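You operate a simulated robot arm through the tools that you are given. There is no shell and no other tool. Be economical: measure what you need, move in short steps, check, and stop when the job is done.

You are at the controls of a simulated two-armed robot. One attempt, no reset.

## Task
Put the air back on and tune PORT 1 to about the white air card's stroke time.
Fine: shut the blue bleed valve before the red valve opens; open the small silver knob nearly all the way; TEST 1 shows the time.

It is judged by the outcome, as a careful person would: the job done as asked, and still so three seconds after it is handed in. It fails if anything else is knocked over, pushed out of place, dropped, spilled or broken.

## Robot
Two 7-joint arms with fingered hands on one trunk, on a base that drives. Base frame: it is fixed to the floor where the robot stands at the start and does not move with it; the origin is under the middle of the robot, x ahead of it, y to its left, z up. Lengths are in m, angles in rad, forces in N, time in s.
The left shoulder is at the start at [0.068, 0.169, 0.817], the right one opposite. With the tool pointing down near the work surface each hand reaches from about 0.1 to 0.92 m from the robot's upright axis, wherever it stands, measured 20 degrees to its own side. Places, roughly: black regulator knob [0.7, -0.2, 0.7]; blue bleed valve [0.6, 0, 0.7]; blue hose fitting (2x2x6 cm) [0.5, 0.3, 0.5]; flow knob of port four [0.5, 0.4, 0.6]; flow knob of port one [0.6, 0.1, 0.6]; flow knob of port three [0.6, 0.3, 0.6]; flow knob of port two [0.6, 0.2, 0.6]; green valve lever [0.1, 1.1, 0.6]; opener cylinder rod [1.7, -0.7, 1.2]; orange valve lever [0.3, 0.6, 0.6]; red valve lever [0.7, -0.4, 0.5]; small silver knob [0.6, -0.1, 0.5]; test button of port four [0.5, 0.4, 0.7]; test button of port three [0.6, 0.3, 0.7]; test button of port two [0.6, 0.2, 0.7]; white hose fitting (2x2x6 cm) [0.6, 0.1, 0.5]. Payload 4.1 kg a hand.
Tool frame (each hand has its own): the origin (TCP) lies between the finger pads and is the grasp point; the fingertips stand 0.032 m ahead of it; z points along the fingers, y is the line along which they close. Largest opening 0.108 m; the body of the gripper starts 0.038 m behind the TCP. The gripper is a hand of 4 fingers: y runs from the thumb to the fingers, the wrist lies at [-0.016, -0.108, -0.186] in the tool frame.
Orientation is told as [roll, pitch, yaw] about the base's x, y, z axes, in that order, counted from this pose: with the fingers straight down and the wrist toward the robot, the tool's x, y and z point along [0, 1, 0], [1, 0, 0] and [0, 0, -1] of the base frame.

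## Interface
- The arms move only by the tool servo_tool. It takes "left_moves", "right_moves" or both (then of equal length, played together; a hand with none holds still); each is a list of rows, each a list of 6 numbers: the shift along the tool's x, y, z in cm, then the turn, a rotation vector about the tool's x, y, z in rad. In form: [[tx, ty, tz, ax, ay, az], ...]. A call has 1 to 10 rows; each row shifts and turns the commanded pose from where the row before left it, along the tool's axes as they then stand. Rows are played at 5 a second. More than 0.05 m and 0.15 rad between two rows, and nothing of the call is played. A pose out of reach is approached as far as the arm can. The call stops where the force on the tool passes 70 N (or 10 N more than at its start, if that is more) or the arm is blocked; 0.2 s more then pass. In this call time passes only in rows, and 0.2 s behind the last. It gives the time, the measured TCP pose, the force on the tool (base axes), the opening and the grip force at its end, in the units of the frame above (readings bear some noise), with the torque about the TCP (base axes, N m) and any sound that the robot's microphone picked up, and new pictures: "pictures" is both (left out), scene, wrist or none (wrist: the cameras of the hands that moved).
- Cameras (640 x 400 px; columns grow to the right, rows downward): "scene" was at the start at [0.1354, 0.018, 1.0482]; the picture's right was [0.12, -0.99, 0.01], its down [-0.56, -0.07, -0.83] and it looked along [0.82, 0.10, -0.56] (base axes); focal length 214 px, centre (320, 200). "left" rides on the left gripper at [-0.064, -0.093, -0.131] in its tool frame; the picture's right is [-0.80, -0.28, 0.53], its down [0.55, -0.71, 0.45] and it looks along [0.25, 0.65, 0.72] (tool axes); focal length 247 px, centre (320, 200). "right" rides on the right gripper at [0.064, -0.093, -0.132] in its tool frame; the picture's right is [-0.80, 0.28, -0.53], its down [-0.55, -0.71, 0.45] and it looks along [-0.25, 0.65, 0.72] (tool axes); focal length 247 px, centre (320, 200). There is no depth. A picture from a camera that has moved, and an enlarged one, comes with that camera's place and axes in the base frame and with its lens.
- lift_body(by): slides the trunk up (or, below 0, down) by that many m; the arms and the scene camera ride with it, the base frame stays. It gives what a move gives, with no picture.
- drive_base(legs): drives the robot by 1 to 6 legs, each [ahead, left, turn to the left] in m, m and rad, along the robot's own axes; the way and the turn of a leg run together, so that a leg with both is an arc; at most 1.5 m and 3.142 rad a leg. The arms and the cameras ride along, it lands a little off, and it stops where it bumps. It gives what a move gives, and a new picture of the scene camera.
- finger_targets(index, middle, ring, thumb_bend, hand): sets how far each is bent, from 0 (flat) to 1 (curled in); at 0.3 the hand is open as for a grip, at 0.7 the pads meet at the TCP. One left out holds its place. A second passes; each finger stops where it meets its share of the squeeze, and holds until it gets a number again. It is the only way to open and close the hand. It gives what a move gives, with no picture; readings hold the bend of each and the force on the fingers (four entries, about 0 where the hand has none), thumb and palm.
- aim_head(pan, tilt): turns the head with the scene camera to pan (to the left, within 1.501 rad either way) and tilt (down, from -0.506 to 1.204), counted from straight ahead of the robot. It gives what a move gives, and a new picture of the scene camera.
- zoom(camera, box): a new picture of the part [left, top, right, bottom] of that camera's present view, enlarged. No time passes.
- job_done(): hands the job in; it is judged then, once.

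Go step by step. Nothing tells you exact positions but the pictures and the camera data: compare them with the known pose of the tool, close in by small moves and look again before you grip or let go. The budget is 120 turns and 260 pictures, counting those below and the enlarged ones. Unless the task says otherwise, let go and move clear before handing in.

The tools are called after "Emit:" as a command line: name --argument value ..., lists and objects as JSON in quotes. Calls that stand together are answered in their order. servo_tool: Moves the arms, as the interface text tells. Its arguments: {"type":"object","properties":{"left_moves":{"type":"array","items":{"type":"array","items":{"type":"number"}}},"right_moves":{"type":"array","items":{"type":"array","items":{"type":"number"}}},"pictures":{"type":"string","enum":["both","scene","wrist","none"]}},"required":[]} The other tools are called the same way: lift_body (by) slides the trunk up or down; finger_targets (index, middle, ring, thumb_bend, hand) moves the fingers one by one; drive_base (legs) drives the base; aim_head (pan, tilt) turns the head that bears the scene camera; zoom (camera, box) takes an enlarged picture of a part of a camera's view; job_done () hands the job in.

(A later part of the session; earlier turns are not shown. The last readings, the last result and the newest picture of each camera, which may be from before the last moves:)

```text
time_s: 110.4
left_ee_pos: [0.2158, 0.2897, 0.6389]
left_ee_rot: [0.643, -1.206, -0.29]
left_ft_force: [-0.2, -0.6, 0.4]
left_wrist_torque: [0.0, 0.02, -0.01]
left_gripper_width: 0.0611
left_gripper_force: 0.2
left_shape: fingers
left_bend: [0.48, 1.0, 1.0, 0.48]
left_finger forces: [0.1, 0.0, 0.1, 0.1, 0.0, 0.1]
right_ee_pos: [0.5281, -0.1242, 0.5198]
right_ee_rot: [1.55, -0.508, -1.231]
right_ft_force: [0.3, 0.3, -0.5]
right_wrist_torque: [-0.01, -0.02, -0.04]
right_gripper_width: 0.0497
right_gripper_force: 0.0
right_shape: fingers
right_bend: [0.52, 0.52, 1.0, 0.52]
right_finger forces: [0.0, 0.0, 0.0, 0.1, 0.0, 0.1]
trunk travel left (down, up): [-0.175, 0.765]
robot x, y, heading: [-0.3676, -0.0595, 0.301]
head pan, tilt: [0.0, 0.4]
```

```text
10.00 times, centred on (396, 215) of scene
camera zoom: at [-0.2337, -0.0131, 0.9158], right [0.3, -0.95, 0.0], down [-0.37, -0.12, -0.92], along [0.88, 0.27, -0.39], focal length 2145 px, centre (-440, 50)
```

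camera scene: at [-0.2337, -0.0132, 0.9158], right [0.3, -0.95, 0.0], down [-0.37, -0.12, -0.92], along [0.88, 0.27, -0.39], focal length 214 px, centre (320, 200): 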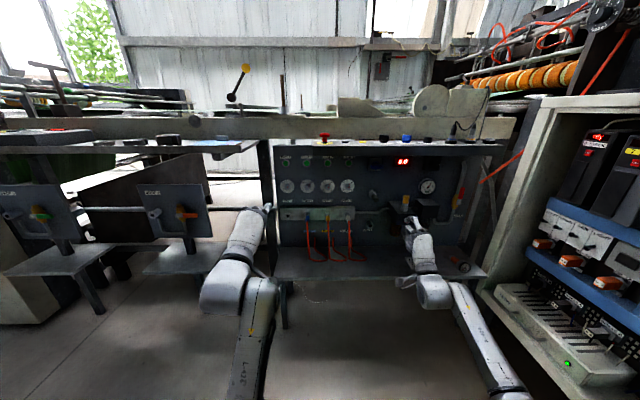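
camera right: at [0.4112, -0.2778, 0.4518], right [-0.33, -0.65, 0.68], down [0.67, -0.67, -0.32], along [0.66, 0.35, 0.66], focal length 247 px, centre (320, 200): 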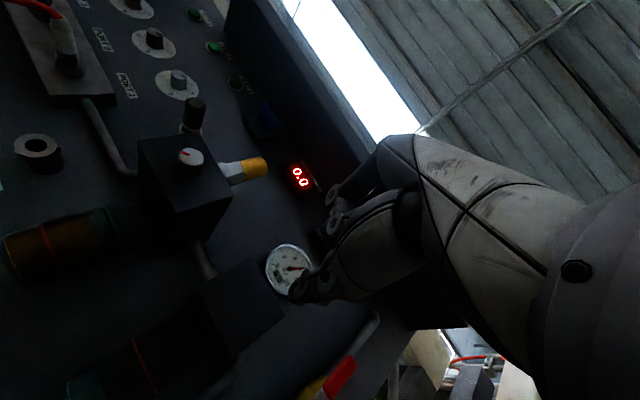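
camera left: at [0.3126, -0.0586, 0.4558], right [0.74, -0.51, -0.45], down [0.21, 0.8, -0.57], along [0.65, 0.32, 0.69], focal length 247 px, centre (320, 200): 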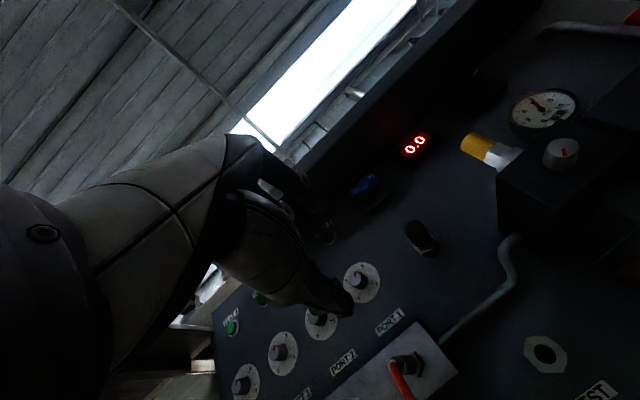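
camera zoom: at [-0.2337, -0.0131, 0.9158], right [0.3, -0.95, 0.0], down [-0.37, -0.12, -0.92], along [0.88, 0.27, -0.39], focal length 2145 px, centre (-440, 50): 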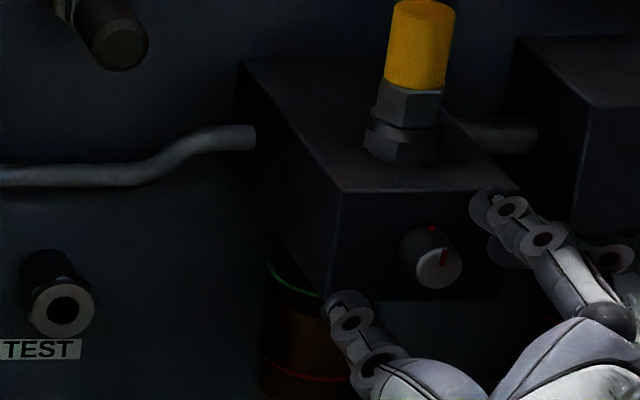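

The mark is now at 12 o'clock. One more full stroke, then a measured one.

Emit:
servo_tool --right_moves '[[0, 0, -4, 0, 0, 0], [0, 0, 0, 0, 0, -0.148], [0, 0, 0, 0, 0, -0.148], [0, 0, 0, 0, 0, -0.148], [0, 0, 0, 0, 0, -0.148], [0, 0, 0, 0, 0, -0.148], [0, 0, 0, 0, 0, -0.148], [0, 0, 0, 0, 0, -0.148], [0, 0, 2, 0, 0, 0], [0, 0, 2, 0, 0, 0]]' --pictures "none"

Emit:
finger_targets --hand "right" --index 0.72 --middle 0.72 --thumb_bend 0.72

Emit:
servo_tool --right_moves '[[0, 0, 0, 0, 0, 0.13], [0, 0, 0, 0, 0, 0.13], [0, 0, 0, 0, 0, 0.13], [0, 0, 0, 0, 0, 0.13], [0, 0, 0, 0, 0, 0.13], [0, 0, 0, 0, 0, 0.13], [0, 0, 0, 0, 0, 0.13], [0, 0, 0, 0, 0, 0.13]]' --pictures "none"

Emit:
finger_targets --hand "right" --index 0.52 --middle 0.52 --thumb_bend 0.52

Emit:
zoom --camera "scene" --box '[364, 195, 428, 235]'

```text
time_s: 112.6
left_ee_pos: [0.2169, 0.2898, 0.6375]
left_ee_rot: [0.643, -1.205, -0.292]
left_ft_force: [-0.3, -0.3, 0.2]
left_wrist_torque: [-0.03, -0.01, 0.01]
left_gripper_width: 0.0607
left_gripper_force: 0.1
left_shape: fingers
left_bend: [0.48, 1.0, 1.0, 0.48]
left_finger forces: [0.0, 0.0, 0.0, 0.0, 0.0, 0.0]
right_ee_pos: [0.5295, -0.1263, 0.5204]
right_ee_rot: [0.952, -1.54, -0.625]
right_ft_force: [-0.7, 0.2, 0.7]
right_wrist_torque: [-0.02, -0.02, 0.02]
right_gripper_width: 0.0498
right_gripper_force: 0.0
right_shape: fingers
right_bend: [0.52, 0.52, 1.0, 0.52]
right_finger forces: [0.1, 0.1, 0.0, 0.0, 0.0, 0.0]
trunk travel left (down, up): [-0.175, 0.765]
robot x, y, heading: [-0.3682, -0.0569, 0.308]
head pan, tilt: [0.0, 0.4]
```

```text
time_s: 113.6
left_ee_pos: [0.2158, 0.2911, 0.6388]
left_ee_rot: [0.645, -1.206, -0.288]
left_ft_force: [-0.6, 0.0, 0.1]
left_wrist_torque: [0.01, 0.0, 0.02]
left_gripper_width: 0.0611
left_gripper_force: 0.0
left_shape: fingers
left_bend: [0.48, 1.0, 1.0, 0.48]
left_finger forces: [0.0, 0.0, 0.1, 0.0, 0.0, 0.0]
right_ee_pos: [0.53, -0.126, 0.5219]
right_ee_rot: [0.998, -1.538, -0.67]
right_ft_force: [5.8, 0.2, 5.5]
right_wrist_torque: [0.01, -0.08, -0.04]
right_gripper_width: 0.0097
right_gripper_force: 8.0
right_shape: fingers
right_bend: [0.71, 0.65, 1.0, 0.67]
right_finger forces: [3.9, 7.2, 0.0, 0.0, 4.7, 0.0]
trunk travel left (down, up): [-0.175, 0.765]
robot x, y, heading: [-0.3711, -0.058, 0.302]
head pan, tilt: [0.0, 0.4]
```

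```text
time_s: 115.4
left_ee_pos: [0.2157, 0.2906, 0.6386]
left_ee_rot: [0.643, -1.207, -0.292]
left_ft_force: [0.2, -0.7, -0.1]
left_wrist_torque: [-0.03, 0.01, -0.02]
left_gripper_width: 0.0614
left_gripper_force: 0.0
left_shape: fingers
left_bend: [0.48, 1.0, 1.0, 0.48]
left_finger forces: [0.0, 0.0, 0.0, 0.0, 0.0, 0.0]
right_ee_pos: [0.529, -0.1253, 0.5232]
right_ee_rot: [1.552, -0.504, -1.233]
right_ft_force: [4.9, 2.4, 11.0]
right_wrist_torque: [0.06, -0.29, -0.02]
right_gripper_width: 0.01
right_gripper_force: 10.2
right_shape: fingers
right_bend: [0.71, 0.65, 1.0, 0.68]
right_finger forces: [8.6, 5.7, 0.0, 0.0, 5.6, 0.1]
trunk travel left (down, up): [-0.175, 0.765]
robot x, y, heading: [-0.3704, -0.0562, 0.3]
head pan, tilt: [0.0, 0.4]
```

```text
time_s: 116.4
left_ee_pos: [0.2158, 0.2903, 0.6384]
left_ee_rot: [0.644, -1.206, -0.289]
left_ft_force: [0.1, -0.4, -0.2]
left_wrist_torque: [0.0, 0.0, 0.0]
left_gripper_width: 0.0611
left_gripper_force: 0.0
left_shape: fingers
left_bend: [0.48, 1.0, 1.0, 0.48]
left_finger forces: [0.1, 0.1, 0.0, 0.1, 0.1, 0.0]
right_ee_pos: [0.5294, -0.1257, 0.5202]
right_ee_rot: [1.55, -0.505, -1.229]
right_ft_force: [1.0, 0.3, 0.5]
right_wrist_torque: [-0.01, 0.0, -0.04]
right_gripper_width: 0.0495
right_gripper_force: 0.0
right_shape: fingers
right_bend: [0.52, 0.52, 1.0, 0.52]
right_finger forces: [0.1, 0.0, 0.0, 0.0, 0.0, 0.0]
trunk travel left (down, up): [-0.175, 0.765]
robot x, y, heading: [-0.3696, -0.0557, 0.299]
head pan, tilt: [0.0, 0.4]
```

```text
10.00 times, centred on (396, 215) of scene
camera zoom: at [-0.2337, -0.0131, 0.9158], right [0.3, -0.95, 0.0], down [-0.37, -0.12, -0.92], along [0.88, 0.27, -0.39], focal length 2145 px, centre (-440, 50)
```

zoom: 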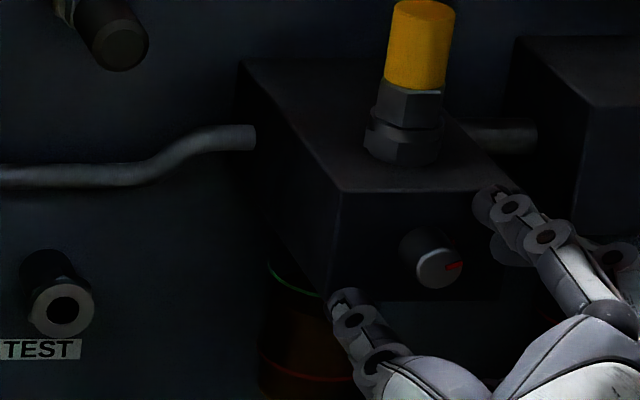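

The mark is at about 3 o'clock. A last stroke of about 0.6 rad brings it to roughly 4 o'clock, nearly fully open.

Emit:
servo_tool --right_moves '[[0, 0, -4, 0, 0, 0], [0, 0, 0, 0, 0, -0.148], [0, 0, 0, 0, 0, -0.148], [0, 0, 0, 0, 0, -0.148], [0, 0, 0, 0, 0, -0.148], [0, 0, 0, 0, 0, -0.148], [0, 0, 2, 0, 0, 0], [0, 0, 2, 0, 0, 0]]' --pictures "none"

Emit:
finger_targets --hand "right" --index 0.72 --middle 0.72 --thumb_bend 0.72

Emit:
servo_tool --right_moves '[[0, 0, 0, 0, 0, 0.145], [0, 0, 0, 0, 0, 0.145], [0, 0, 0, 0, 0, 0.145], [0, 0, 0, 0, 0, 0.145]]' --pictures "none"

Emit:
finger_targets --hand "right" --index 0.52 --middle 0.52 --thumb_bend 0.52

Emit:
servo_tool --right_moves '[[0, 0, -4, 0, 0, 0], [0, 0, -4, 0, 0, 0]]' --pictures "scene"

Emit:
zoom --camera "scene" --box '[364, 195, 428, 235]'

```text
time_s: 118.2
left_ee_pos: [0.2154, 0.29, 0.6385]
left_ee_rot: [0.645, -1.207, -0.289]
left_ft_force: [-0.7, -0.3, 0.2]
left_wrist_torque: [0.0, 0.02, -0.04]
left_gripper_width: 0.0612
left_gripper_force: 0.1
left_shape: fingers
left_bend: [0.48, 1.0, 1.0, 0.48]
left_finger forces: [0.0, 0.0, 0.1, 0.0, 0.1, 0.0]
right_ee_pos: [0.5285, -0.1264, 0.5194]
right_ee_rot: [1.512, -1.244, -1.186]
right_ft_force: [-0.8, 0.1, 0.9]
right_wrist_torque: [-0.02, -0.03, 0.0]
right_gripper_width: 0.0499
right_gripper_force: 0.1
right_shape: fingers
right_bend: [0.52, 0.52, 1.0, 0.52]
right_finger forces: [0.0, 0.0, 0.1, 0.1, 0.1, 0.0]
trunk travel left (down, up): [-0.175, 0.765]
robot x, y, heading: [-0.3665, -0.0584, 0.305]
head pan, tilt: [0.0, 0.4]
```

```text
time_s: 119.2
left_ee_pos: [0.216, 0.2903, 0.6383]
left_ee_rot: [0.644, -1.205, -0.29]
left_ft_force: [0.4, 0.0, -0.3]
left_wrist_torque: [-0.02, 0.0, 0.01]
left_gripper_width: 0.0609
left_gripper_force: 0.1
left_shape: fingers
left_bend: [0.48, 1.0, 1.0, 0.48]
left_finger forces: [0.0, 0.1, 0.1, 0.1, 0.0, 0.0]
right_ee_pos: [0.5281, -0.1255, 0.5211]
right_ee_rot: [1.518, -1.244, -1.191]
right_ft_force: [6.9, -1.5, 7.3]
right_wrist_torque: [0.05, -0.09, -0.06]
right_gripper_width: 0.0103
right_gripper_force: 7.9
right_shape: fingers
right_bend: [0.71, 0.65, 1.0, 0.67]
right_finger forces: [4.7, 7.4, 0.1, 0.1, 4.2, 0.1]
trunk travel left (down, up): [-0.175, 0.765]
robot x, y, heading: [-0.3713, -0.0593, 0.302]
head pan, tilt: [0.0, 0.4]
```

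```text
time_s: 120.2
left_ee_pos: [0.2154, 0.2903, 0.6386]
left_ee_rot: [0.645, -1.206, -0.292]
left_ft_force: [0.0, 1.0, -0.4]
left_wrist_torque: [0.01, 0.01, -0.03]
left_gripper_width: 0.0612
left_gripper_force: 0.1
left_shape: fingers
left_bend: [0.48, 1.0, 1.0, 0.48]
left_finger forces: [0.0, 0.1, 0.0, 0.0, 0.0, 0.1]
right_ee_pos: [0.5279, -0.1246, 0.5203]
right_ee_rot: [1.551, -0.66, -1.23]
right_ft_force: [4.1, -1.3, 9.2]
right_wrist_torque: [0.04, -0.27, -0.07]
right_gripper_width: 0.0098
right_gripper_force: 9.8
right_shape: fingers
right_bend: [0.71, 0.64, 1.0, 0.68]
right_finger forces: [7.9, 6.8, 0.0, 0.0, 4.6, 0.0]
trunk travel left (down, up): [-0.175, 0.765]
robot x, y, heading: [-0.3711, -0.0579, 0.299]
head pan, tilt: [0.0, 0.4]
```

```text
time_s: 121.2
left_ee_pos: [0.2163, 0.2903, 0.6374]
left_ee_rot: [0.645, -1.205, -0.29]
left_ft_force: [0.2, -0.5, 0.4]
left_wrist_torque: [0.01, -0.02, 0.03]
left_gripper_width: 0.0608
left_gripper_force: 0.0
left_shape: fingers
left_bend: [0.48, 1.0, 1.0, 0.48]
left_finger forces: [0.0, 0.0, 0.1, 0.1, 0.0, 0.0]
right_ee_pos: [0.5285, -0.1253, 0.5202]
right_ee_rot: [1.546, -0.663, -1.226]
right_ft_force: [-0.6, -0.5, -0.5]
right_wrist_torque: [0.01, -0.01, 0.03]
right_gripper_width: 0.0496
right_gripper_force: 0.0
right_shape: fingers
right_bend: [0.52, 0.52, 1.0, 0.52]
right_finger forces: [0.1, 0.0, 0.0, 0.0, 0.0, 0.1]
trunk travel left (down, up): [-0.175, 0.765]
robot x, y, heading: [-0.3713, -0.0573, 0.302]
head pan, tilt: [0.0, 0.4]
```

```text
time_s: 121.8
left_ee_pos: [0.2161, 0.2904, 0.6382]
left_ee_rot: [0.642, -1.206, -0.29]
left_ft_force: [0.4, -0.2, -0.2]
left_wrist_torque: [-0.01, 0.02, 0.03]
left_gripper_width: 0.0609
left_gripper_force: 0.1
left_shape: fingers
left_bend: [0.48, 1.0, 1.0, 0.48]
left_finger forces: [0.0, 0.0, 0.1, 0.0, 0.0, 0.1]
right_ee_pos: [0.453, -0.1516, 0.5206]
right_ee_rot: [1.548, -0.664, -1.227]
right_ft_force: [0.9, 0.2, 0.6]
right_wrist_torque: [-0.03, -0.02, 0.0]
right_gripper_width: 0.0499
right_gripper_force: 0.1
right_shape: fingers
right_bend: [0.52, 0.52, 1.0, 0.52]
right_finger forces: [0.0, 0.1, 0.0, 0.1, 0.0, 0.0]
trunk travel left (down, up): [-0.175, 0.765]
robot x, y, heading: [-0.3676, -0.0577, 0.296]
head pan, tilt: [0.0, 0.4]
camera scene: at [-0.2336, -0.0131, 0.9158], right [0.3, -0.95, 0.0], down [-0.37, -0.12, -0.92], along [0.88, 0.27, -0.39], focal length 214 px, centre (320, 200)
```

scene: 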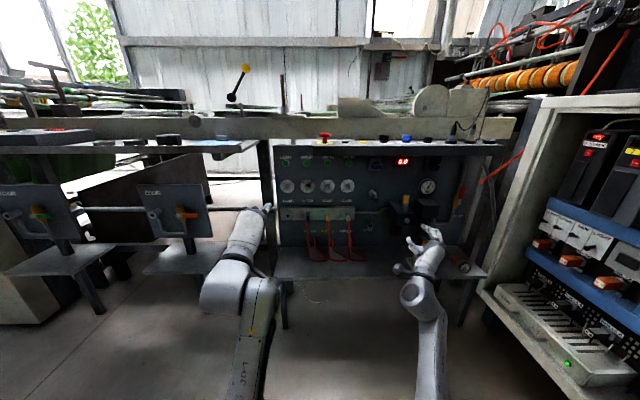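

```text
10.00 times, centred on (396, 215) of scene
camera zoom: at [-0.2336, -0.0131, 0.9158], right [0.3, -0.95, 0.0], down [-0.37, -0.12, -0.92], along [0.88, 0.27, -0.39], focal length 2145 px, centre (-440, 50)
```

zoom: 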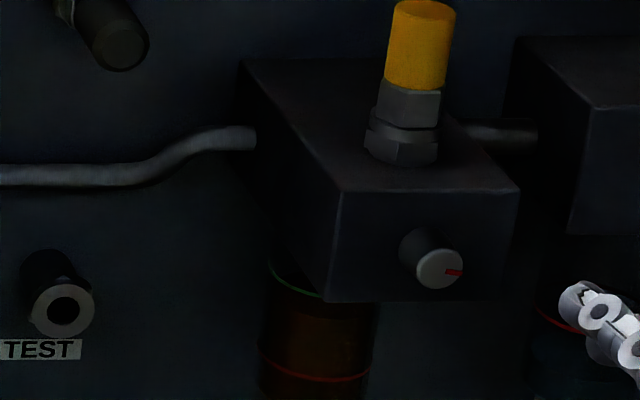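

The mark is at roughly 100°. One more short stroke.

Emit:
servo_tool --right_moves '[[0, 0, 0, 0, 0, -0.148], [0, 0, 0, 0, 0, -0.148], [0, 0, 0, 0, 0, -0.148], [0, 0, 0, 0, 0, -0.148], [0, 0, 4, 0, 0, 0], [0, 0, 2, 0, 0, 0], [0, 0, 2, 0, 0, 0]]' --pictures "none"

Emit:
finger_targets --hand "right" --index 0.72 --middle 0.72 --thumb_bend 0.72

Emit:
servo_tool --right_moves '[[0, 0, 0, 0, 0, 0.12], [0, 0, 0, 0, 0, 0.12], [0, 0, 0, 0, 0, 0.12], [0, 0, 0, 0, 0, 0.12]]' --pictures "none"

Emit:
finger_targets --hand "right" --index 0.52 --middle 0.52 --thumb_bend 0.52

Emit:
servo_tool --right_moves '[[0, 0, -4, 0, 0, 0], [0, 0, -4, 0, 0, 0]]' --pictures "none"

Emit:
zoom --camera "scene" --box '[364, 195, 428, 235]'

Emit:
zoom --camera "right" --box '[120, 120, 400, 300]'

```text
time_s: 123.4
left_ee_pos: [0.2158, 0.291, 0.6396]
left_ee_rot: [0.644, -1.205, -0.29]
left_ft_force: [0.0, 0.0, -0.7]
left_wrist_torque: [0.0, 0.03, -0.03]
left_gripper_width: 0.0611
left_gripper_force: 0.0
left_shape: fingers
left_bend: [0.48, 1.0, 1.0, 0.48]
left_finger forces: [0.1, 0.0, 0.1, 0.0, 0.0, 0.1]
right_ee_pos: [0.5297, -0.1254, 0.5193]
right_ee_rot: [1.509, -1.255, -1.181]
right_ft_force: [0.0, -0.2, -0.2]
right_wrist_torque: [-0.01, -0.01, 0.03]
right_gripper_width: 0.0498
right_gripper_force: 0.4
right_shape: fingers
right_bend: [0.52, 0.52, 1.0, 0.52]
right_finger forces: [0.0, 0.2, 0.0, 0.0, 0.0, 0.0]
trunk travel left (down, up): [-0.175, 0.765]
robot x, y, heading: [-0.3692, -0.0588, 0.307]
head pan, tilt: [0.0, 0.4]
```

```text
time_s: 124.4
left_ee_pos: [0.2161, 0.2893, 0.6391]
left_ee_rot: [0.645, -1.206, -0.289]
left_ft_force: [0.0, 0.0, 0.0]
left_wrist_torque: [0.01, 0.01, 0.0]
left_gripper_width: 0.061
left_gripper_force: 0.1
left_shape: fingers
left_bend: [0.48, 1.0, 1.0, 0.48]
left_finger forces: [0.0, 0.1, 0.0, 0.0, 0.0, 0.0]
right_ee_pos: [0.5305, -0.1255, 0.5208]
right_ee_rot: [1.516, -1.253, -1.191]
right_ft_force: [7.1, -0.5, 6.7]
right_wrist_torque: [0.04, -0.17, -0.08]
right_gripper_width: 0.0098
right_gripper_force: 8.2
right_shape: fingers
right_bend: [0.71, 0.64, 1.0, 0.68]
right_finger forces: [4.9, 8.0, 0.0, 0.0, 4.1, 0.0]
trunk travel left (down, up): [-0.175, 0.765]
robot x, y, heading: [-0.3679, -0.0594, 0.297]
head pan, tilt: [0.0, 0.4]
```

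```text
time_s: 125.4
left_ee_pos: [0.2156, 0.2914, 0.6392]
left_ee_rot: [0.644, -1.207, -0.29]
left_ft_force: [-0.5, -0.6, 0.5]
left_wrist_torque: [0.0, 0.0, -0.04]
left_gripper_width: 0.0611
left_gripper_force: 0.1
left_shape: fingers
left_bend: [0.48, 1.0, 1.0, 0.48]
left_finger forces: [0.1, 0.0, 0.0, 0.0, 0.1, 0.1]
right_ee_pos: [0.5281, -0.1245, 0.5207]
right_ee_rot: [1.549, -0.774, -1.224]
right_ft_force: [6.6, 1.7, 9.5]
right_wrist_torque: [0.04, -0.24, 0.01]
right_gripper_width: 0.01
right_gripper_force: 10.0
right_shape: fingers
right_bend: [0.71, 0.64, 1.0, 0.68]
right_finger forces: [7.7, 6.9, 0.0, 0.1, 4.6, 0.0]
trunk travel left (down, up): [-0.175, 0.765]
robot x, y, heading: [-0.3707, -0.0572, 0.299]
head pan, tilt: [0.0, 0.4]
```

```text
time_s: 126.4
left_ee_pos: [0.2171, 0.2904, 0.6378]
left_ee_rot: [0.644, -1.205, -0.289]
left_ft_force: [0.9, -1.0, -0.5]
left_wrist_torque: [-0.05, 0.01, -0.01]
left_gripper_width: 0.0607
left_gripper_force: 0.1
left_shape: fingers
left_bend: [0.48, 1.0, 1.0, 0.48]
left_finger forces: [0.0, 0.0, 0.1, 0.0, 0.0, 0.1]
right_ee_pos: [0.5286, -0.1256, 0.5202]
right_ee_rot: [1.543, -0.775, -1.224]
right_ft_force: [-0.2, 0.3, -0.6]
right_wrist_torque: [0.01, 0.01, 0.0]
right_gripper_width: 0.0499
right_gripper_force: 0.1
right_shape: fingers
right_bend: [0.52, 0.52, 1.0, 0.52]
right_finger forces: [0.0, 0.1, 0.0, 0.0, 0.0, 0.0]
trunk travel left (down, up): [-0.175, 0.765]
robot x, y, heading: [-0.3701, -0.0581, 0.302]
head pan, tilt: [0.0, 0.4]
```

```text
time_s: 127.0
left_ee_pos: [0.2178, 0.2895, 0.6385]
left_ee_rot: [0.642, -1.205, -0.291]
left_ft_force: [0.0, -0.2, 0.3]
left_wrist_torque: [-0.03, 0.0, -0.01]
left_gripper_width: 0.061
left_gripper_force: 0.1
left_shape: fingers
left_bend: [0.48, 1.0, 1.0, 0.48]
left_finger forces: [0.0, 0.0, 0.0, 0.0, 0.0, 0.0]
right_ee_pos: [0.453, -0.1514, 0.5206]
right_ee_rot: [1.545, -0.774, -1.223]
right_ft_force: [0.1, -0.2, 1.0]
right_wrist_torque: [-0.03, 0.01, -0.01]
right_gripper_width: 0.0497
right_gripper_force: 0.1
right_shape: fingers
right_bend: [0.52, 0.52, 1.0, 0.52]
right_finger forces: [0.0, 0.0, 0.1, 0.0, 0.0, 0.0]
trunk travel left (down, up): [-0.175, 0.765]
robot x, y, heading: [-0.3725, -0.0571, 0.308]
head pan, tilt: [0.0, 0.4]
```

```text
10.00 times, centred on (396, 215) of scene
camera zoom: at [-0.2336, -0.0131, 0.9158], right [0.3, -0.95, 0.0], down [-0.37, -0.12, -0.92], along [0.88, 0.27, -0.39], focal length 2145 px, centre (-440, 50)
```

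zoom: 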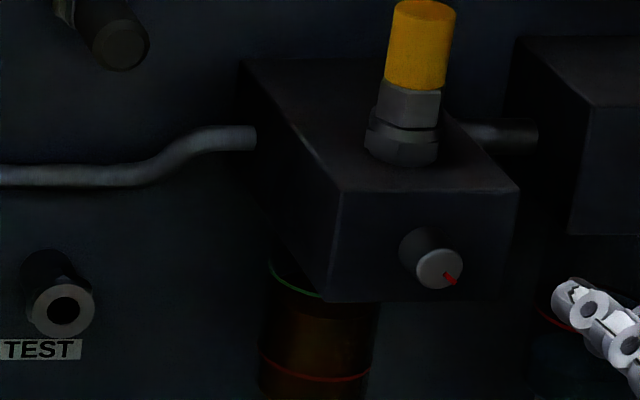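

```text
2.22 times, centred on (260, 210) of right
camera zoom: at [0.2909, -0.0895, 0.5038], right [-0.26, -0.89, -0.36], down [0.37, 0.25, -0.89], along [0.89, -0.37, 0.26], focal length 549 px, centre (453, 178)
```

zoom: 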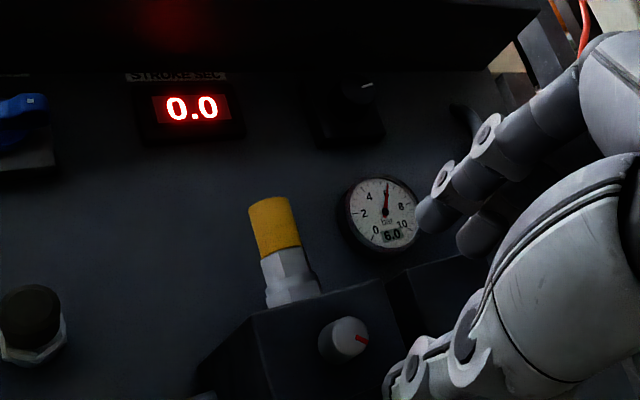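

The silver knob is nearly fully open, at about 125° of an expected 135°. I'll use the same right-hand geometry for PORT 1 and TEST 1: park the left hand inboard, level and raise the right hand, then shift the base left.

Emit:
servo_tool --right_moves '[[0, 0, 0, 0, 0, -0.148], [0, 0, 0, 0, 0, -0.148], [0, 0, 0, 0, 0, -0.148], [0, 0, 0, 0, 0, -0.148], [0, 0, 0, 0, 0, -0.148], [0, 3.3, 0, 0, 0, 0], [0, 3.3, 0, 0, 0, 0], [0, 3.3, 0, 0, 0, 0]]' --left_moves '[[0, 0, -4, 0, 0, 0], [-3, 0, -3, 0, 0, 0], [-3, 0, 0, 0, 0, 0], [-3, 0, 0, 0, 0, 0], [0, 0, 0, 0, 0, 0], [0, 0, 0, 0, 0, 0], [0, 0, 0, 0, 0, 0], [0, 0, 0, 0, 0, 0]]' --pictures "none"

Emit:
drive_base --legs '[[0, 0.2, 0]]'

```text
time_s: 128.0
left_ee_pos: [0.1745, 0.2309, 0.6313]
left_ee_rot: [1.016, -1.106, -0.577]
left_ft_force: [-0.3, -0.2, 0.3]
left_wrist_torque: [0.01, 0.01, -0.04]
left_gripper_width: 0.0608
left_gripper_force: 0.0
left_shape: fingers
left_bend: [0.48, 1.0, 1.0, 0.48]
left_finger forces: [0.0, 0.1, 0.0, 0.0, 0.0, 0.0]
right_ee_pos: [0.4531, -0.152, 0.5221]
right_ee_rot: [1.505, -1.287, -1.178]
right_ft_force: [0.4, -0.8, 1.0]
right_wrist_torque: [0.03, 0.01, -0.03]
right_gripper_width: 0.05
right_gripper_force: 0.0
right_shape: fingers
right_bend: [0.52, 0.52, 1.0, 0.52]
right_finger forces: [0.0, 0.0, 0.0, 0.0, 0.0, 0.1]
trunk travel left (down, up): [-0.175, 0.765]
robot x, y, heading: [-0.3697, -0.0584, 0.303]
head pan, tilt: [0.0, 0.4]
stopped in row 4 (left hand): the arm was blocked; the commanded pose is now the measured one
```

```text
time_s: 129.6
left_ee_pos: [0.1147, 0.4225, 0.6317]
left_ee_rot: [1.015, -1.108, -0.579]
left_ft_force: [0.6, 0.0, -0.3]
left_wrist_torque: [0.0, 0.02, -0.02]
left_gripper_width: 0.0609
left_gripper_force: 0.0
left_shape: fingers
left_bend: [0.48, 1.0, 1.0, 0.48]
left_finger forces: [0.0, 0.0, 0.0, 0.0, 0.0, 0.1]
right_ee_pos: [0.3935, 0.0388, 0.5218]
right_ee_rot: [1.506, -1.286, -1.178]
right_ft_force: [0.8, 0.0, 0.2]
right_wrist_torque: [-0.01, 0.01, 0.01]
right_gripper_width: 0.0496
right_gripper_force: 0.0
right_shape: fingers
right_bend: [0.52, 0.52, 1.0, 0.52]
right_finger forces: [0.0, 0.1, 0.1, 0.0, 0.1, 0.0]
trunk travel left (down, up): [-0.175, 0.765]
robot x, y, heading: [-0.4269, 0.1313, 0.307]
head pan, tilt: [0.0, 0.4]
camera scene: at [-0.293, 0.1774, 0.9158], right [0.3, -0.95, 0.0], down [-0.37, -0.12, -0.92], along [0.88, 0.27, -0.39], focal length 214 px, centre (320, 200)
```

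scene: 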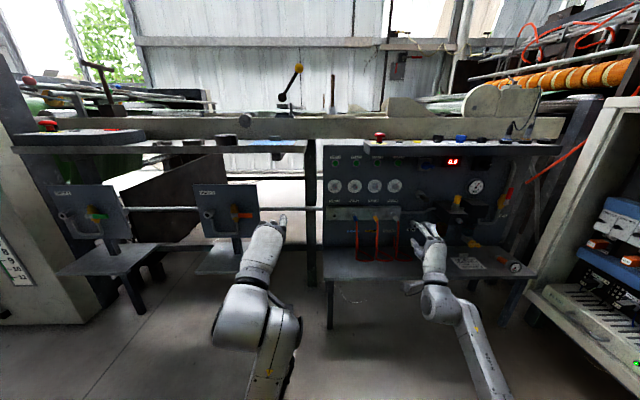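

Emit:
servo_tool --right_moves '[[0, 0, 0, 0, 0, -0.14], [0, 0, 0, 0, 0, -0.14], [0, 3.3, 0, 0, 0, 0], [0, 3.3, 0, 0, 0, 0], [0, 3.2, 0, 0, 0, 0]]' --pictures "none"

Emit:
drive_base --legs '[[0.06, 0.0, 0]]'

Emit:
zoom --camera "scene" --box '[330, 140, 490, 240]'

```text
time_s: 130.8
left_ee_pos: [0.1154, 0.4226, 0.6322]
left_ee_rot: [1.016, -1.106, -0.58]
left_ft_force: [0.0, -0.2, 0.1]
left_wrist_torque: [-0.02, 0.01, 0.03]
left_gripper_width: 0.0611
left_gripper_force: 0.1
left_shape: fingers
left_bend: [0.48, 1.0, 1.0, 0.48]
left_finger forces: [0.1, 0.0, 0.0, 0.1, 0.0, 0.0]
right_ee_pos: [0.3936, 0.0392, 0.62]
right_ee_rot: [0.174, -1.552, 0.157]
right_ft_force: [0.4, -0.5, -0.1]
right_wrist_torque: [0.01, 0.01, 0.01]
right_gripper_width: 0.0496
right_gripper_force: 0.0
right_shape: fingers
right_bend: [0.52, 0.52, 1.0, 0.52]
right_finger forces: [0.0, 0.1, 0.0, 0.0, 0.0, 0.0]
trunk travel left (down, up): [-0.175, 0.765]
robot x, y, heading: [-0.4283, 0.1332, 0.299]
head pan, tilt: [0.0, 0.4]
```

```text
time_s: 131.7
left_ee_pos: [0.1726, 0.4395, 0.6321]
left_ee_rot: [1.016, -1.107, -0.579]
left_ft_force: [-1.0, 0.7, 0.0]
left_wrist_torque: [0.01, -0.04, -0.01]
left_gripper_width: 0.0612
left_gripper_force: 0.1
left_shape: fingers
left_bend: [0.48, 1.0, 1.0, 0.48]
left_finger forces: [0.0, 0.1, 0.0, 0.0, 0.0, 0.0]
right_ee_pos: [0.4505, 0.0563, 0.6196]
right_ee_rot: [0.192, -1.552, 0.139]
right_ft_force: [-0.1, -0.3, 0.3]
right_wrist_torque: [0.01, 0.01, -0.01]
right_gripper_width: 0.0502
right_gripper_force: 0.1
right_shape: fingers
right_bend: [0.52, 0.52, 1.0, 0.52]
right_finger forces: [0.0, 0.1, 0.0, 0.0, 0.0, 0.1]
trunk travel left (down, up): [-0.175, 0.765]
robot x, y, heading: [-0.3739, 0.1465, 0.304]
head pan, tilt: [0.0, 0.4]
camera scene: at [-0.2358, 0.1952, 0.9158], right [0.3, -0.95, 0.0], down [-0.37, -0.12, -0.92], along [0.88, 0.27, -0.39], focal length 214 px, centre (320, 200)
```

scene: 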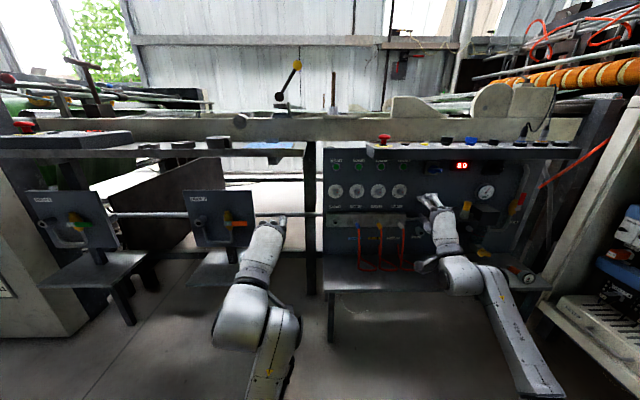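

```text
4.00 times, centred on (410, 190) of scene
camera zoom: at [-0.2358, 0.1952, 0.9158], right [0.3, -0.95, 0.0], down [-0.37, -0.12, -0.92], along [0.88, 0.27, -0.39], focal length 858 px, centre (-40, 240)
```

zoom: 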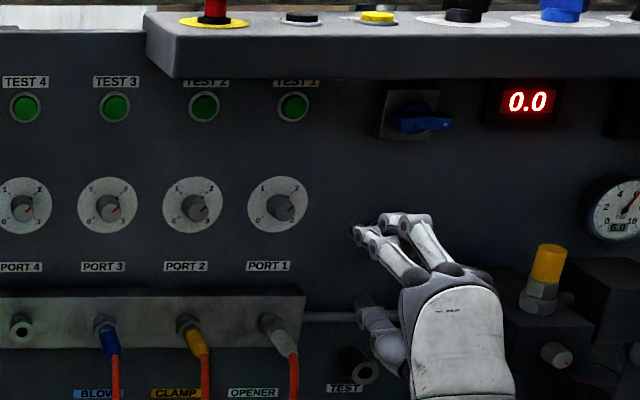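

TEST 1 is at about (0.617, 0.132, 0.717) and the PORT 1 knob at (0.613, 0.125, 0.616). I'll bring the right fingertips up in front of TEST 1.

Emit:
servo_tool --right_moves '[[0.6, 2.0, 1.0, -0.06, 0, 0], [0.6, 2.0, 2.5, -0.06, 0, 0], [0.6, 1.4, 3.0, 0, 0, 0], [0.5, 0.2, 3.0, 0, 0, 0], [0, 0, 2.0, 0, 0, 0]]' --pictures "wrist"

Emit:
zoom --camera "scene" --box '[370, 150, 450, 200]'

Emit:
zoom --camera "right" --box '[200, 120, 400, 250]'

```text
time_s: 132.9
left_ee_pos: [0.1726, 0.44, 0.6334]
left_ee_rot: [1.017, -1.105, -0.581]
left_ft_force: [0.2, -0.2, 0.3]
left_wrist_torque: [-0.01, -0.03, 0.0]
left_gripper_width: 0.0611
left_gripper_force: 0.0
left_shape: fingers
left_bend: [0.48, 1.0, 1.0, 0.48]
left_finger forces: [0.1, 0.0, 0.1, 0.0, 0.1, 0.1]
right_ee_pos: [0.5507, 0.1157, 0.6857]
right_ee_rot: [3.11, -1.469, -2.781]
right_ft_force: [0.6, -0.6, 0.9]
right_wrist_torque: [0.01, 0.0, -0.02]
right_gripper_width: 0.0497
right_gripper_force: 0.0
right_shape: fingers
right_bend: [0.52, 0.52, 1.0, 0.52]
right_finger forces: [0.0, 0.1, 0.0, 0.0, 0.0, 0.0]
trunk travel left (down, up): [-0.175, 0.765]
robot x, y, heading: [-0.3705, 0.1494, 0.301]
head pan, tilt: [0.0, 0.4]
camera right: at [0.4141, 0.1372, 0.5806], right [-0.27, -0.94, 0.23], down [0.67, -0.35, -0.66], along [0.7, -0.03, 0.72], focal length 247 px, centre (320, 200)
```

right: 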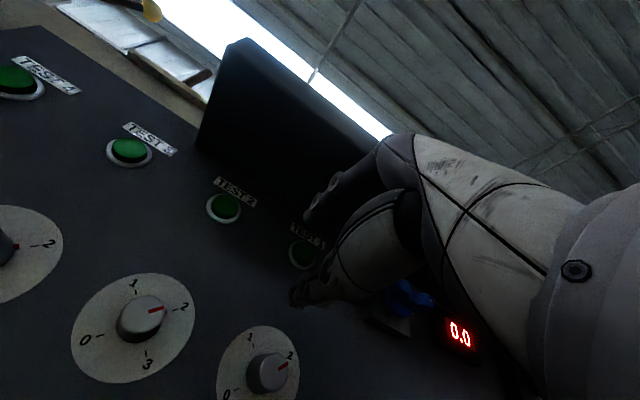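

```text
8.00 times, centred on (410, 175) of scene
camera zoom: at [-0.2358, 0.1952, 0.9158], right [0.3, -0.95, 0.0], down [-0.37, -0.12, -0.92], along [0.88, 0.27, -0.39], focal length 1716 px, centre (-400, 400)
```

zoom: 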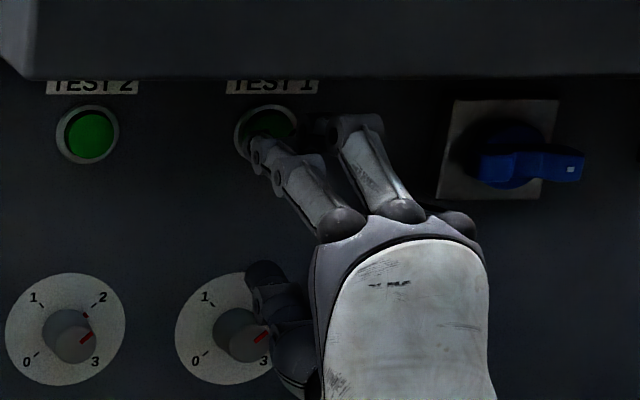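

```text
3.08 times, centred on (300, 185) of right
camera zoom: at [0.4141, 0.1372, 0.5806], right [-0.27, -0.94, 0.23], down [0.67, -0.35, -0.66], along [0.7, -0.03, 0.72], focal length 760 px, centre (382, 246)
```

zoom: 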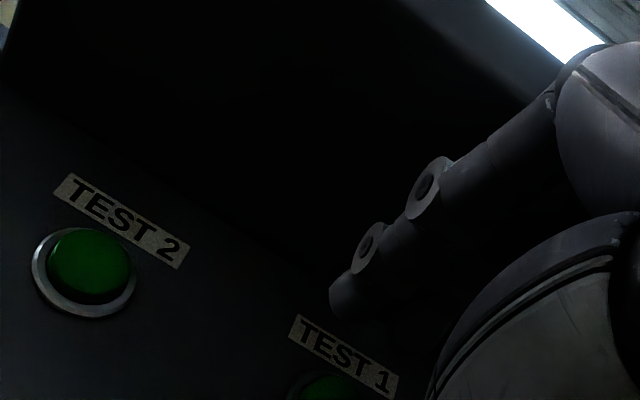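

Emit:
servo_tool --right_moves '[[-0.9, -0.9, 1.0, 0, 0, 0], [0, 0, 1.2, 0, 0, 0], [0, 0, 1.0, 0, 0, 0], [0, 0, 0.6, 0, 0, 0]]' --pictures "none"

Emit:
zoom --camera "scene" --box '[380, 145, 490, 215]'

```text
time_s: 133.9
left_ee_pos: [0.1706, 0.4389, 0.6335]
left_ee_rot: [1.021, -1.107, -0.587]
left_ft_force: [-0.4, 0.3, 0.4]
left_wrist_torque: [-0.01, 0.0, -0.01]
left_gripper_width: 0.0611
left_gripper_force: 0.0
left_shape: fingers
left_bend: [0.48, 1.0, 1.0, 0.48]
left_finger forces: [0.1, 0.0, 0.0, 0.1, 0.0, 0.0]
right_ee_pos: [0.5875, 0.1172, 0.6833]
right_ee_rot: [3.108, -1.463, -2.778]
right_ft_force: [-41.9, -5.6, -3.1]
right_wrist_torque: [-0.21, 1.54, 0.34]
right_gripper_width: 0.0534
right_gripper_force: 21.3
right_shape: fingers
right_bend: [0.52, 0.52, 1.0, 0.51]
right_finger forces: [0.0, 2.4, 0.0, 0.0, 40.1, 0.1]
trunk travel left (down, up): [-0.175, 0.765]
robot x, y, heading: [-0.3732, 0.1489, 0.302]
head pan, tilt: [0.0, 0.4]
heard: click
```

```text
5.71 times, centred on (435, 180) of scene
camera zoom: at [-0.2391, 0.1946, 0.9162], right [0.3, -0.96, 0.0], down [-0.37, -0.11, -0.92], along [0.88, 0.27, -0.39], focal length 1226 px, centre (-337, 314)
```

zoom: 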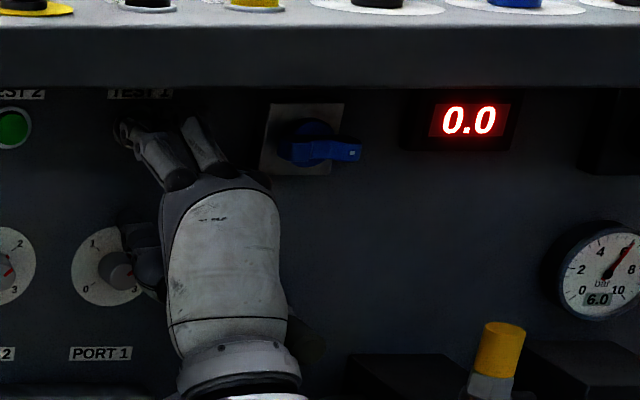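

A click: TEST 1 was pressed, though the thumb is pushing on the panel. Backing off and reading the display.

Emit:
servo_tool --right_moves '[[0, 0, -1.5, 0, 0, 0], [0, 0, -2, 0, 0, 0], [0, 0, 0, 0, 0, 0], [0, 0, 0, 0, 0, 0], [0, 0, 0, 0, 0, 0]]' --pictures "none"

Emit:
zoom --camera "scene" --box '[380, 145, 490, 215]'

```text
time_s: 135.1
left_ee_pos: [0.172, 0.4401, 0.6311]
left_ee_rot: [1.015, -1.107, -0.58]
left_ft_force: [-0.4, 0.6, 0.1]
left_wrist_torque: [-0.03, -0.04, 0.01]
left_gripper_width: 0.0609
left_gripper_force: 0.1
left_shape: fingers
left_bend: [0.48, 1.0, 1.0, 0.48]
left_finger forces: [0.0, 0.0, 0.1, 0.1, 0.1, 0.1]
right_ee_pos: [0.5569, 0.1068, 0.675]
right_ee_rot: [3.106, -1.47, -2.777]
right_ft_force: [0.7, 0.8, -0.1]
right_wrist_torque: [0.0, -0.03, 0.0]
right_gripper_width: 0.0505
right_gripper_force: 0.1
right_shape: fingers
right_bend: [0.52, 0.52, 1.0, 0.52]
right_finger forces: [0.1, 0.0, 0.0, 0.0, 0.1, 0.1]
trunk travel left (down, up): [-0.175, 0.765]
robot x, y, heading: [-0.3719, 0.1516, 0.305]
head pan, tilt: [0.0, 0.4]
```

```text
5.71 times, centred on (435, 180) of scene
camera zoom: at [-0.2358, 0.1952, 0.9158], right [0.3, -0.95, 0.0], down [-0.37, -0.12, -0.92], along [0.88, 0.27, -0.39], focal length 1226 px, centre (-337, 314)
```

zoom: 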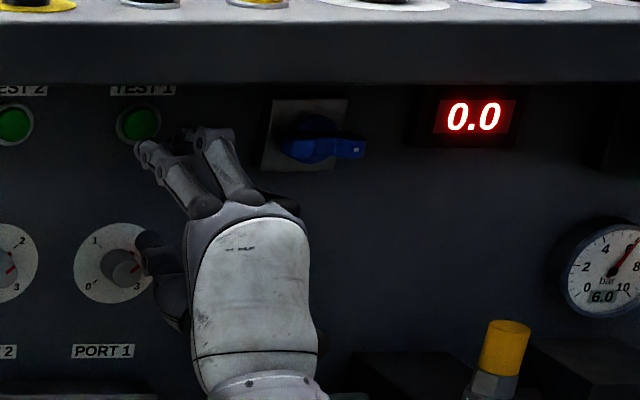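

Emit:
servo_tool --right_moves '[[0, 0, -3, 0, 0, 0]]' --pictures "none"

Emit:
finger_targets --hand "right" --index 0.4 --middle 1.0 --ring 1.0 --thumb_bend 0.9

Emit:
zoom --camera "scene" --box '[370, 145, 490, 220]'

```text
time_s: 135.5
left_ee_pos: [0.1725, 0.4394, 0.6323]
left_ee_rot: [1.016, -1.107, -0.58]
left_ft_force: [-0.2, 0.7, 0.1]
left_wrist_torque: [0.02, 0.04, 0.01]
left_gripper_width: 0.061
left_gripper_force: 0.0
left_shape: fingers
left_bend: [0.48, 1.0, 1.0, 0.48]
left_finger forces: [0.0, 0.0, 0.1, 0.0, 0.0, 0.0]
right_ee_pos: [0.5281, 0.0974, 0.6713]
right_ee_rot: [3.11, -1.467, -2.78]
right_ft_force: [-0.3, 0.8, 0.4]
right_wrist_torque: [0.0, -0.03, 0.01]
right_gripper_width: 0.0501
right_gripper_force: 0.1
right_shape: fingers
right_bend: [0.52, 0.52, 1.0, 0.52]
right_finger forces: [0.0, 0.0, 0.1, 0.0, 0.0, 0.0]
trunk travel left (down, up): [-0.175, 0.765]
robot x, y, heading: [-0.3744, 0.152, 0.298]
head pan, tilt: [0.0, 0.4]
```

```text
time_s: 136.5
left_ee_pos: [0.1736, 0.4393, 0.6309]
left_ee_rot: [1.016, -1.105, -0.581]
left_ft_force: [0.5, -1.0, -0.1]
left_wrist_torque: [0.01, -0.02, -0.02]
left_gripper_width: 0.0611
left_gripper_force: 0.0
left_shape: fingers
left_bend: [0.48, 1.0, 1.0, 0.48]
left_finger forces: [0.0, 0.0, 0.0, 0.1, 0.0, 0.0]
right_ee_pos: [0.5289, 0.097, 0.6723]
right_ee_rot: [3.107, -1.468, -2.777]
right_ft_force: [0.6, 0.9, 1.0]
right_wrist_torque: [0.03, 0.02, 0.01]
right_gripper_width: 0.0185
right_gripper_force: 0.1
right_shape: fingers
right_bend: [0.4, 1.0, 1.0, 0.9]
right_finger forces: [0.1, 0.0, 0.0, 0.0, 0.0, 0.0]
trunk travel left (down, up): [-0.175, 0.765]
robot x, y, heading: [-0.3668, 0.148, 0.304]
head pan, tilt: [0.0, 0.4]
```

```text
5.33 times, centred on (430, 182) of scene
camera zoom: at [-0.2357, 0.1953, 0.9158], right [0.3, -0.95, 0.0], down [-0.37, -0.12, -0.92], along [0.88, 0.27, -0.39], focal length 1144 px, centre (-267, 293)
```

zoom: 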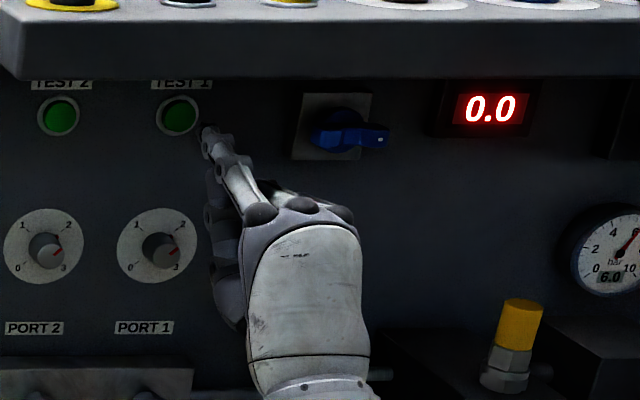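

The display stays at 0.0, so TEST 1 may not have been properly pressed. I'll press with the extended index only.

Emit:
servo_tool --right_moves '[[-0.3, -1.0, 1.5, 0, 0, 0], [0, -1.0, 2.0, 0, 0, 0], [0, 0, 1.5, 0, 0, 0], [0, 0, 1.0, 0, 0, 0], [0, 0, 0.6, 0, 0, 0]]' --pictures "none"

Emit:
zoom --camera "scene" --box '[370, 145, 490, 220]'

```text
time_s: 137.7
left_ee_pos: [0.1718, 0.439, 0.6327]
left_ee_rot: [1.017, -1.107, -0.579]
left_ft_force: [0.5, -0.1, 0.5]
left_wrist_torque: [0.0, 0.01, -0.01]
left_gripper_width: 0.0607
left_gripper_force: 0.0
left_shape: fingers
left_bend: [0.48, 1.0, 1.0, 0.48]
left_finger forces: [0.0, 0.0, 0.1, 0.1, 0.0, 0.0]
right_ee_pos: [0.5932, 0.1173, 0.6599]
right_ee_rot: [3.107, -1.468, -2.776]
right_ft_force: [-3.2, -0.4, -0.6]
right_wrist_torque: [0.01, -0.13, 0.06]
right_gripper_width: 0.0184
right_gripper_force: 1.7
right_shape: fingers
right_bend: [0.4, 1.0, 1.0, 0.9]
right_finger forces: [3.0, 0.0, 0.1, 0.0, 0.1, 0.1]
trunk travel left (down, up): [-0.175, 0.765]
robot x, y, heading: [-0.3725, 0.1513, 0.302]
head pan, tilt: [0.0, 0.4]
heard: click
```

```text
5.33 times, centred on (430, 182) of scene
camera zoom: at [-0.2359, 0.1952, 0.9158], right [0.3, -0.95, 0.0], down [-0.37, -0.12, -0.92], along [0.88, 0.27, -0.39], focal length 1144 px, centre (-267, 293)
```

zoom: 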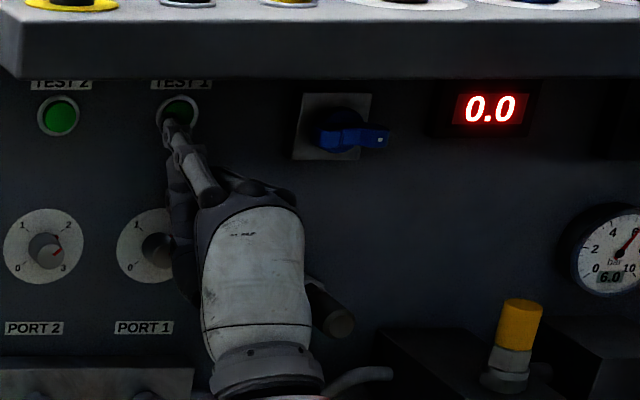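

Pressed, with a click at 3 N. Holding it for a couple of seconds and watching the display.

Emit:
servo_tool --right_moves '[[0, 0, 0.1, 0, 0, 0], [0, 0, 0, 0, 0, 0], [0, 0, 0, 0, 0, 0], [0, 0, 0, 0, 0, 0], [0, 0, 0, 0, 0, 0], [0, 0, 0, 0, 0, 0], [0, 0, 0, 0, 0, 0], [0, 0, 0, 0, 0, 0], [0, 0, 0, 0, 0, 0], [0, 0, 0, 0, 0, 0]]' --pictures "none"

Emit:
zoom --camera "scene" --box '[370, 145, 490, 220]'

Emit:
servo_tool --right_moves '[[0, 0, -2, 0, 0, 0], [0, 0, -2, 0, 0, 0], [0, 0, -1, 0, 0, 0], [0, 0, 0, 0, 0, 0], [0, 0, 0, 0, 0, 0], [0, 0, 0, 0, 0, 0], [0, 0, 0, 0, 0, 0], [0, 0, 0, 0, 0, 0]]' --pictures "none"

Emit:
zoom --camera "scene" --box '[370, 145, 490, 220]'

```text
time_s: 139.9
left_ee_pos: [0.1723, 0.4399, 0.6317]
left_ee_rot: [1.018, -1.106, -0.58]
left_ft_force: [0.1, -0.1, 0.1]
left_wrist_torque: [0.02, -0.01, -0.02]
left_gripper_width: 0.0611
left_gripper_force: 0.1
left_shape: fingers
left_bend: [0.48, 1.0, 1.0, 0.48]
left_finger forces: [0.0, 0.0, 0.0, 0.1, 0.0, 0.1]
right_ee_pos: [0.5947, 0.1174, 0.6597]
right_ee_rot: [3.105, -1.47, -2.775]
right_ft_force: [-5.0, -1.3, -2.3]
right_wrist_torque: [0.03, -0.19, 0.04]
right_gripper_width: 0.0183
right_gripper_force: 2.4
right_shape: fingers
right_bend: [0.4, 1.0, 1.0, 0.9]
right_finger forces: [5.1, 0.0, 0.0, 0.0, 0.1, 0.0]
trunk travel left (down, up): [-0.175, 0.765]
robot x, y, heading: [-0.3709, 0.148, 0.302]
head pan, tilt: [0.0, 0.4]
```

```text
5.33 times, centred on (430, 182) of scene
camera zoom: at [-0.2359, 0.1951, 0.9158], right [0.3, -0.95, 0.0], down [-0.37, -0.12, -0.92], along [0.88, 0.27, -0.39], focal length 1144 px, centre (-267, 293)
```

zoom: 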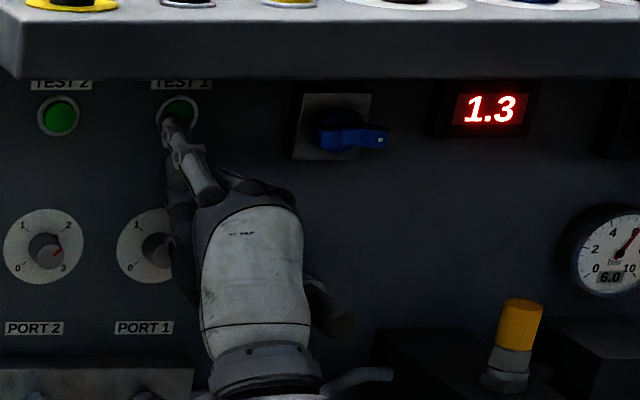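

```text
time_s: 141.7
left_ee_pos: [0.1726, 0.4393, 0.6313]
left_ee_rot: [1.014, -1.107, -0.579]
left_ft_force: [-0.1, -0.2, 0.5]
left_wrist_torque: [0.01, 0.0, -0.03]
left_gripper_width: 0.061
left_gripper_force: 0.1
left_shape: fingers
left_bend: [0.48, 1.0, 1.0, 0.48]
left_finger forces: [0.0, 0.0, 0.0, 0.0, 0.0, 0.0]
right_ee_pos: [0.5466, 0.101, 0.6529]
right_ee_rot: [3.107, -1.471, -2.777]
right_ft_force: [0.4, -0.2, -0.3]
right_wrist_torque: [0.0, 0.03, 0.04]
right_gripper_width: 0.0185
right_gripper_force: 0.1
right_shape: fingers
right_bend: [0.4, 1.0, 1.0, 0.9]
right_finger forces: [0.0, 0.1, 0.1, 0.0, 0.1, 0.1]
trunk travel left (down, up): [-0.175, 0.765]
robot x, y, heading: [-0.3704, 0.1494, 0.3]
head pan, tilt: [0.0, 0.4]
```

```text
5.33 times, centred on (430, 182) of scene
camera zoom: at [-0.2358, 0.1952, 0.9158], right [0.3, -0.95, 0.0], down [-0.37, -0.12, -0.92], along [0.88, 0.27, -0.39], focal length 1144 px, centre (-267, 293)
```

zoom: 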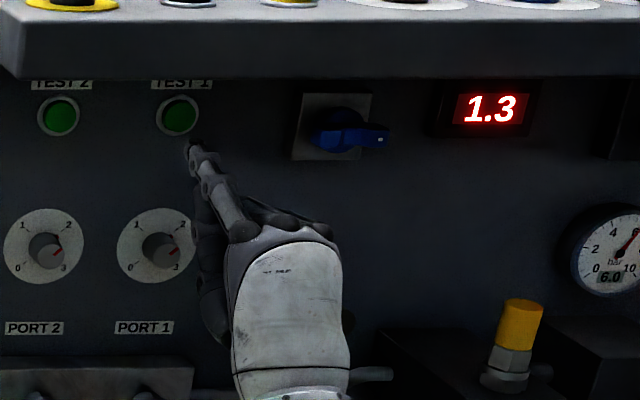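

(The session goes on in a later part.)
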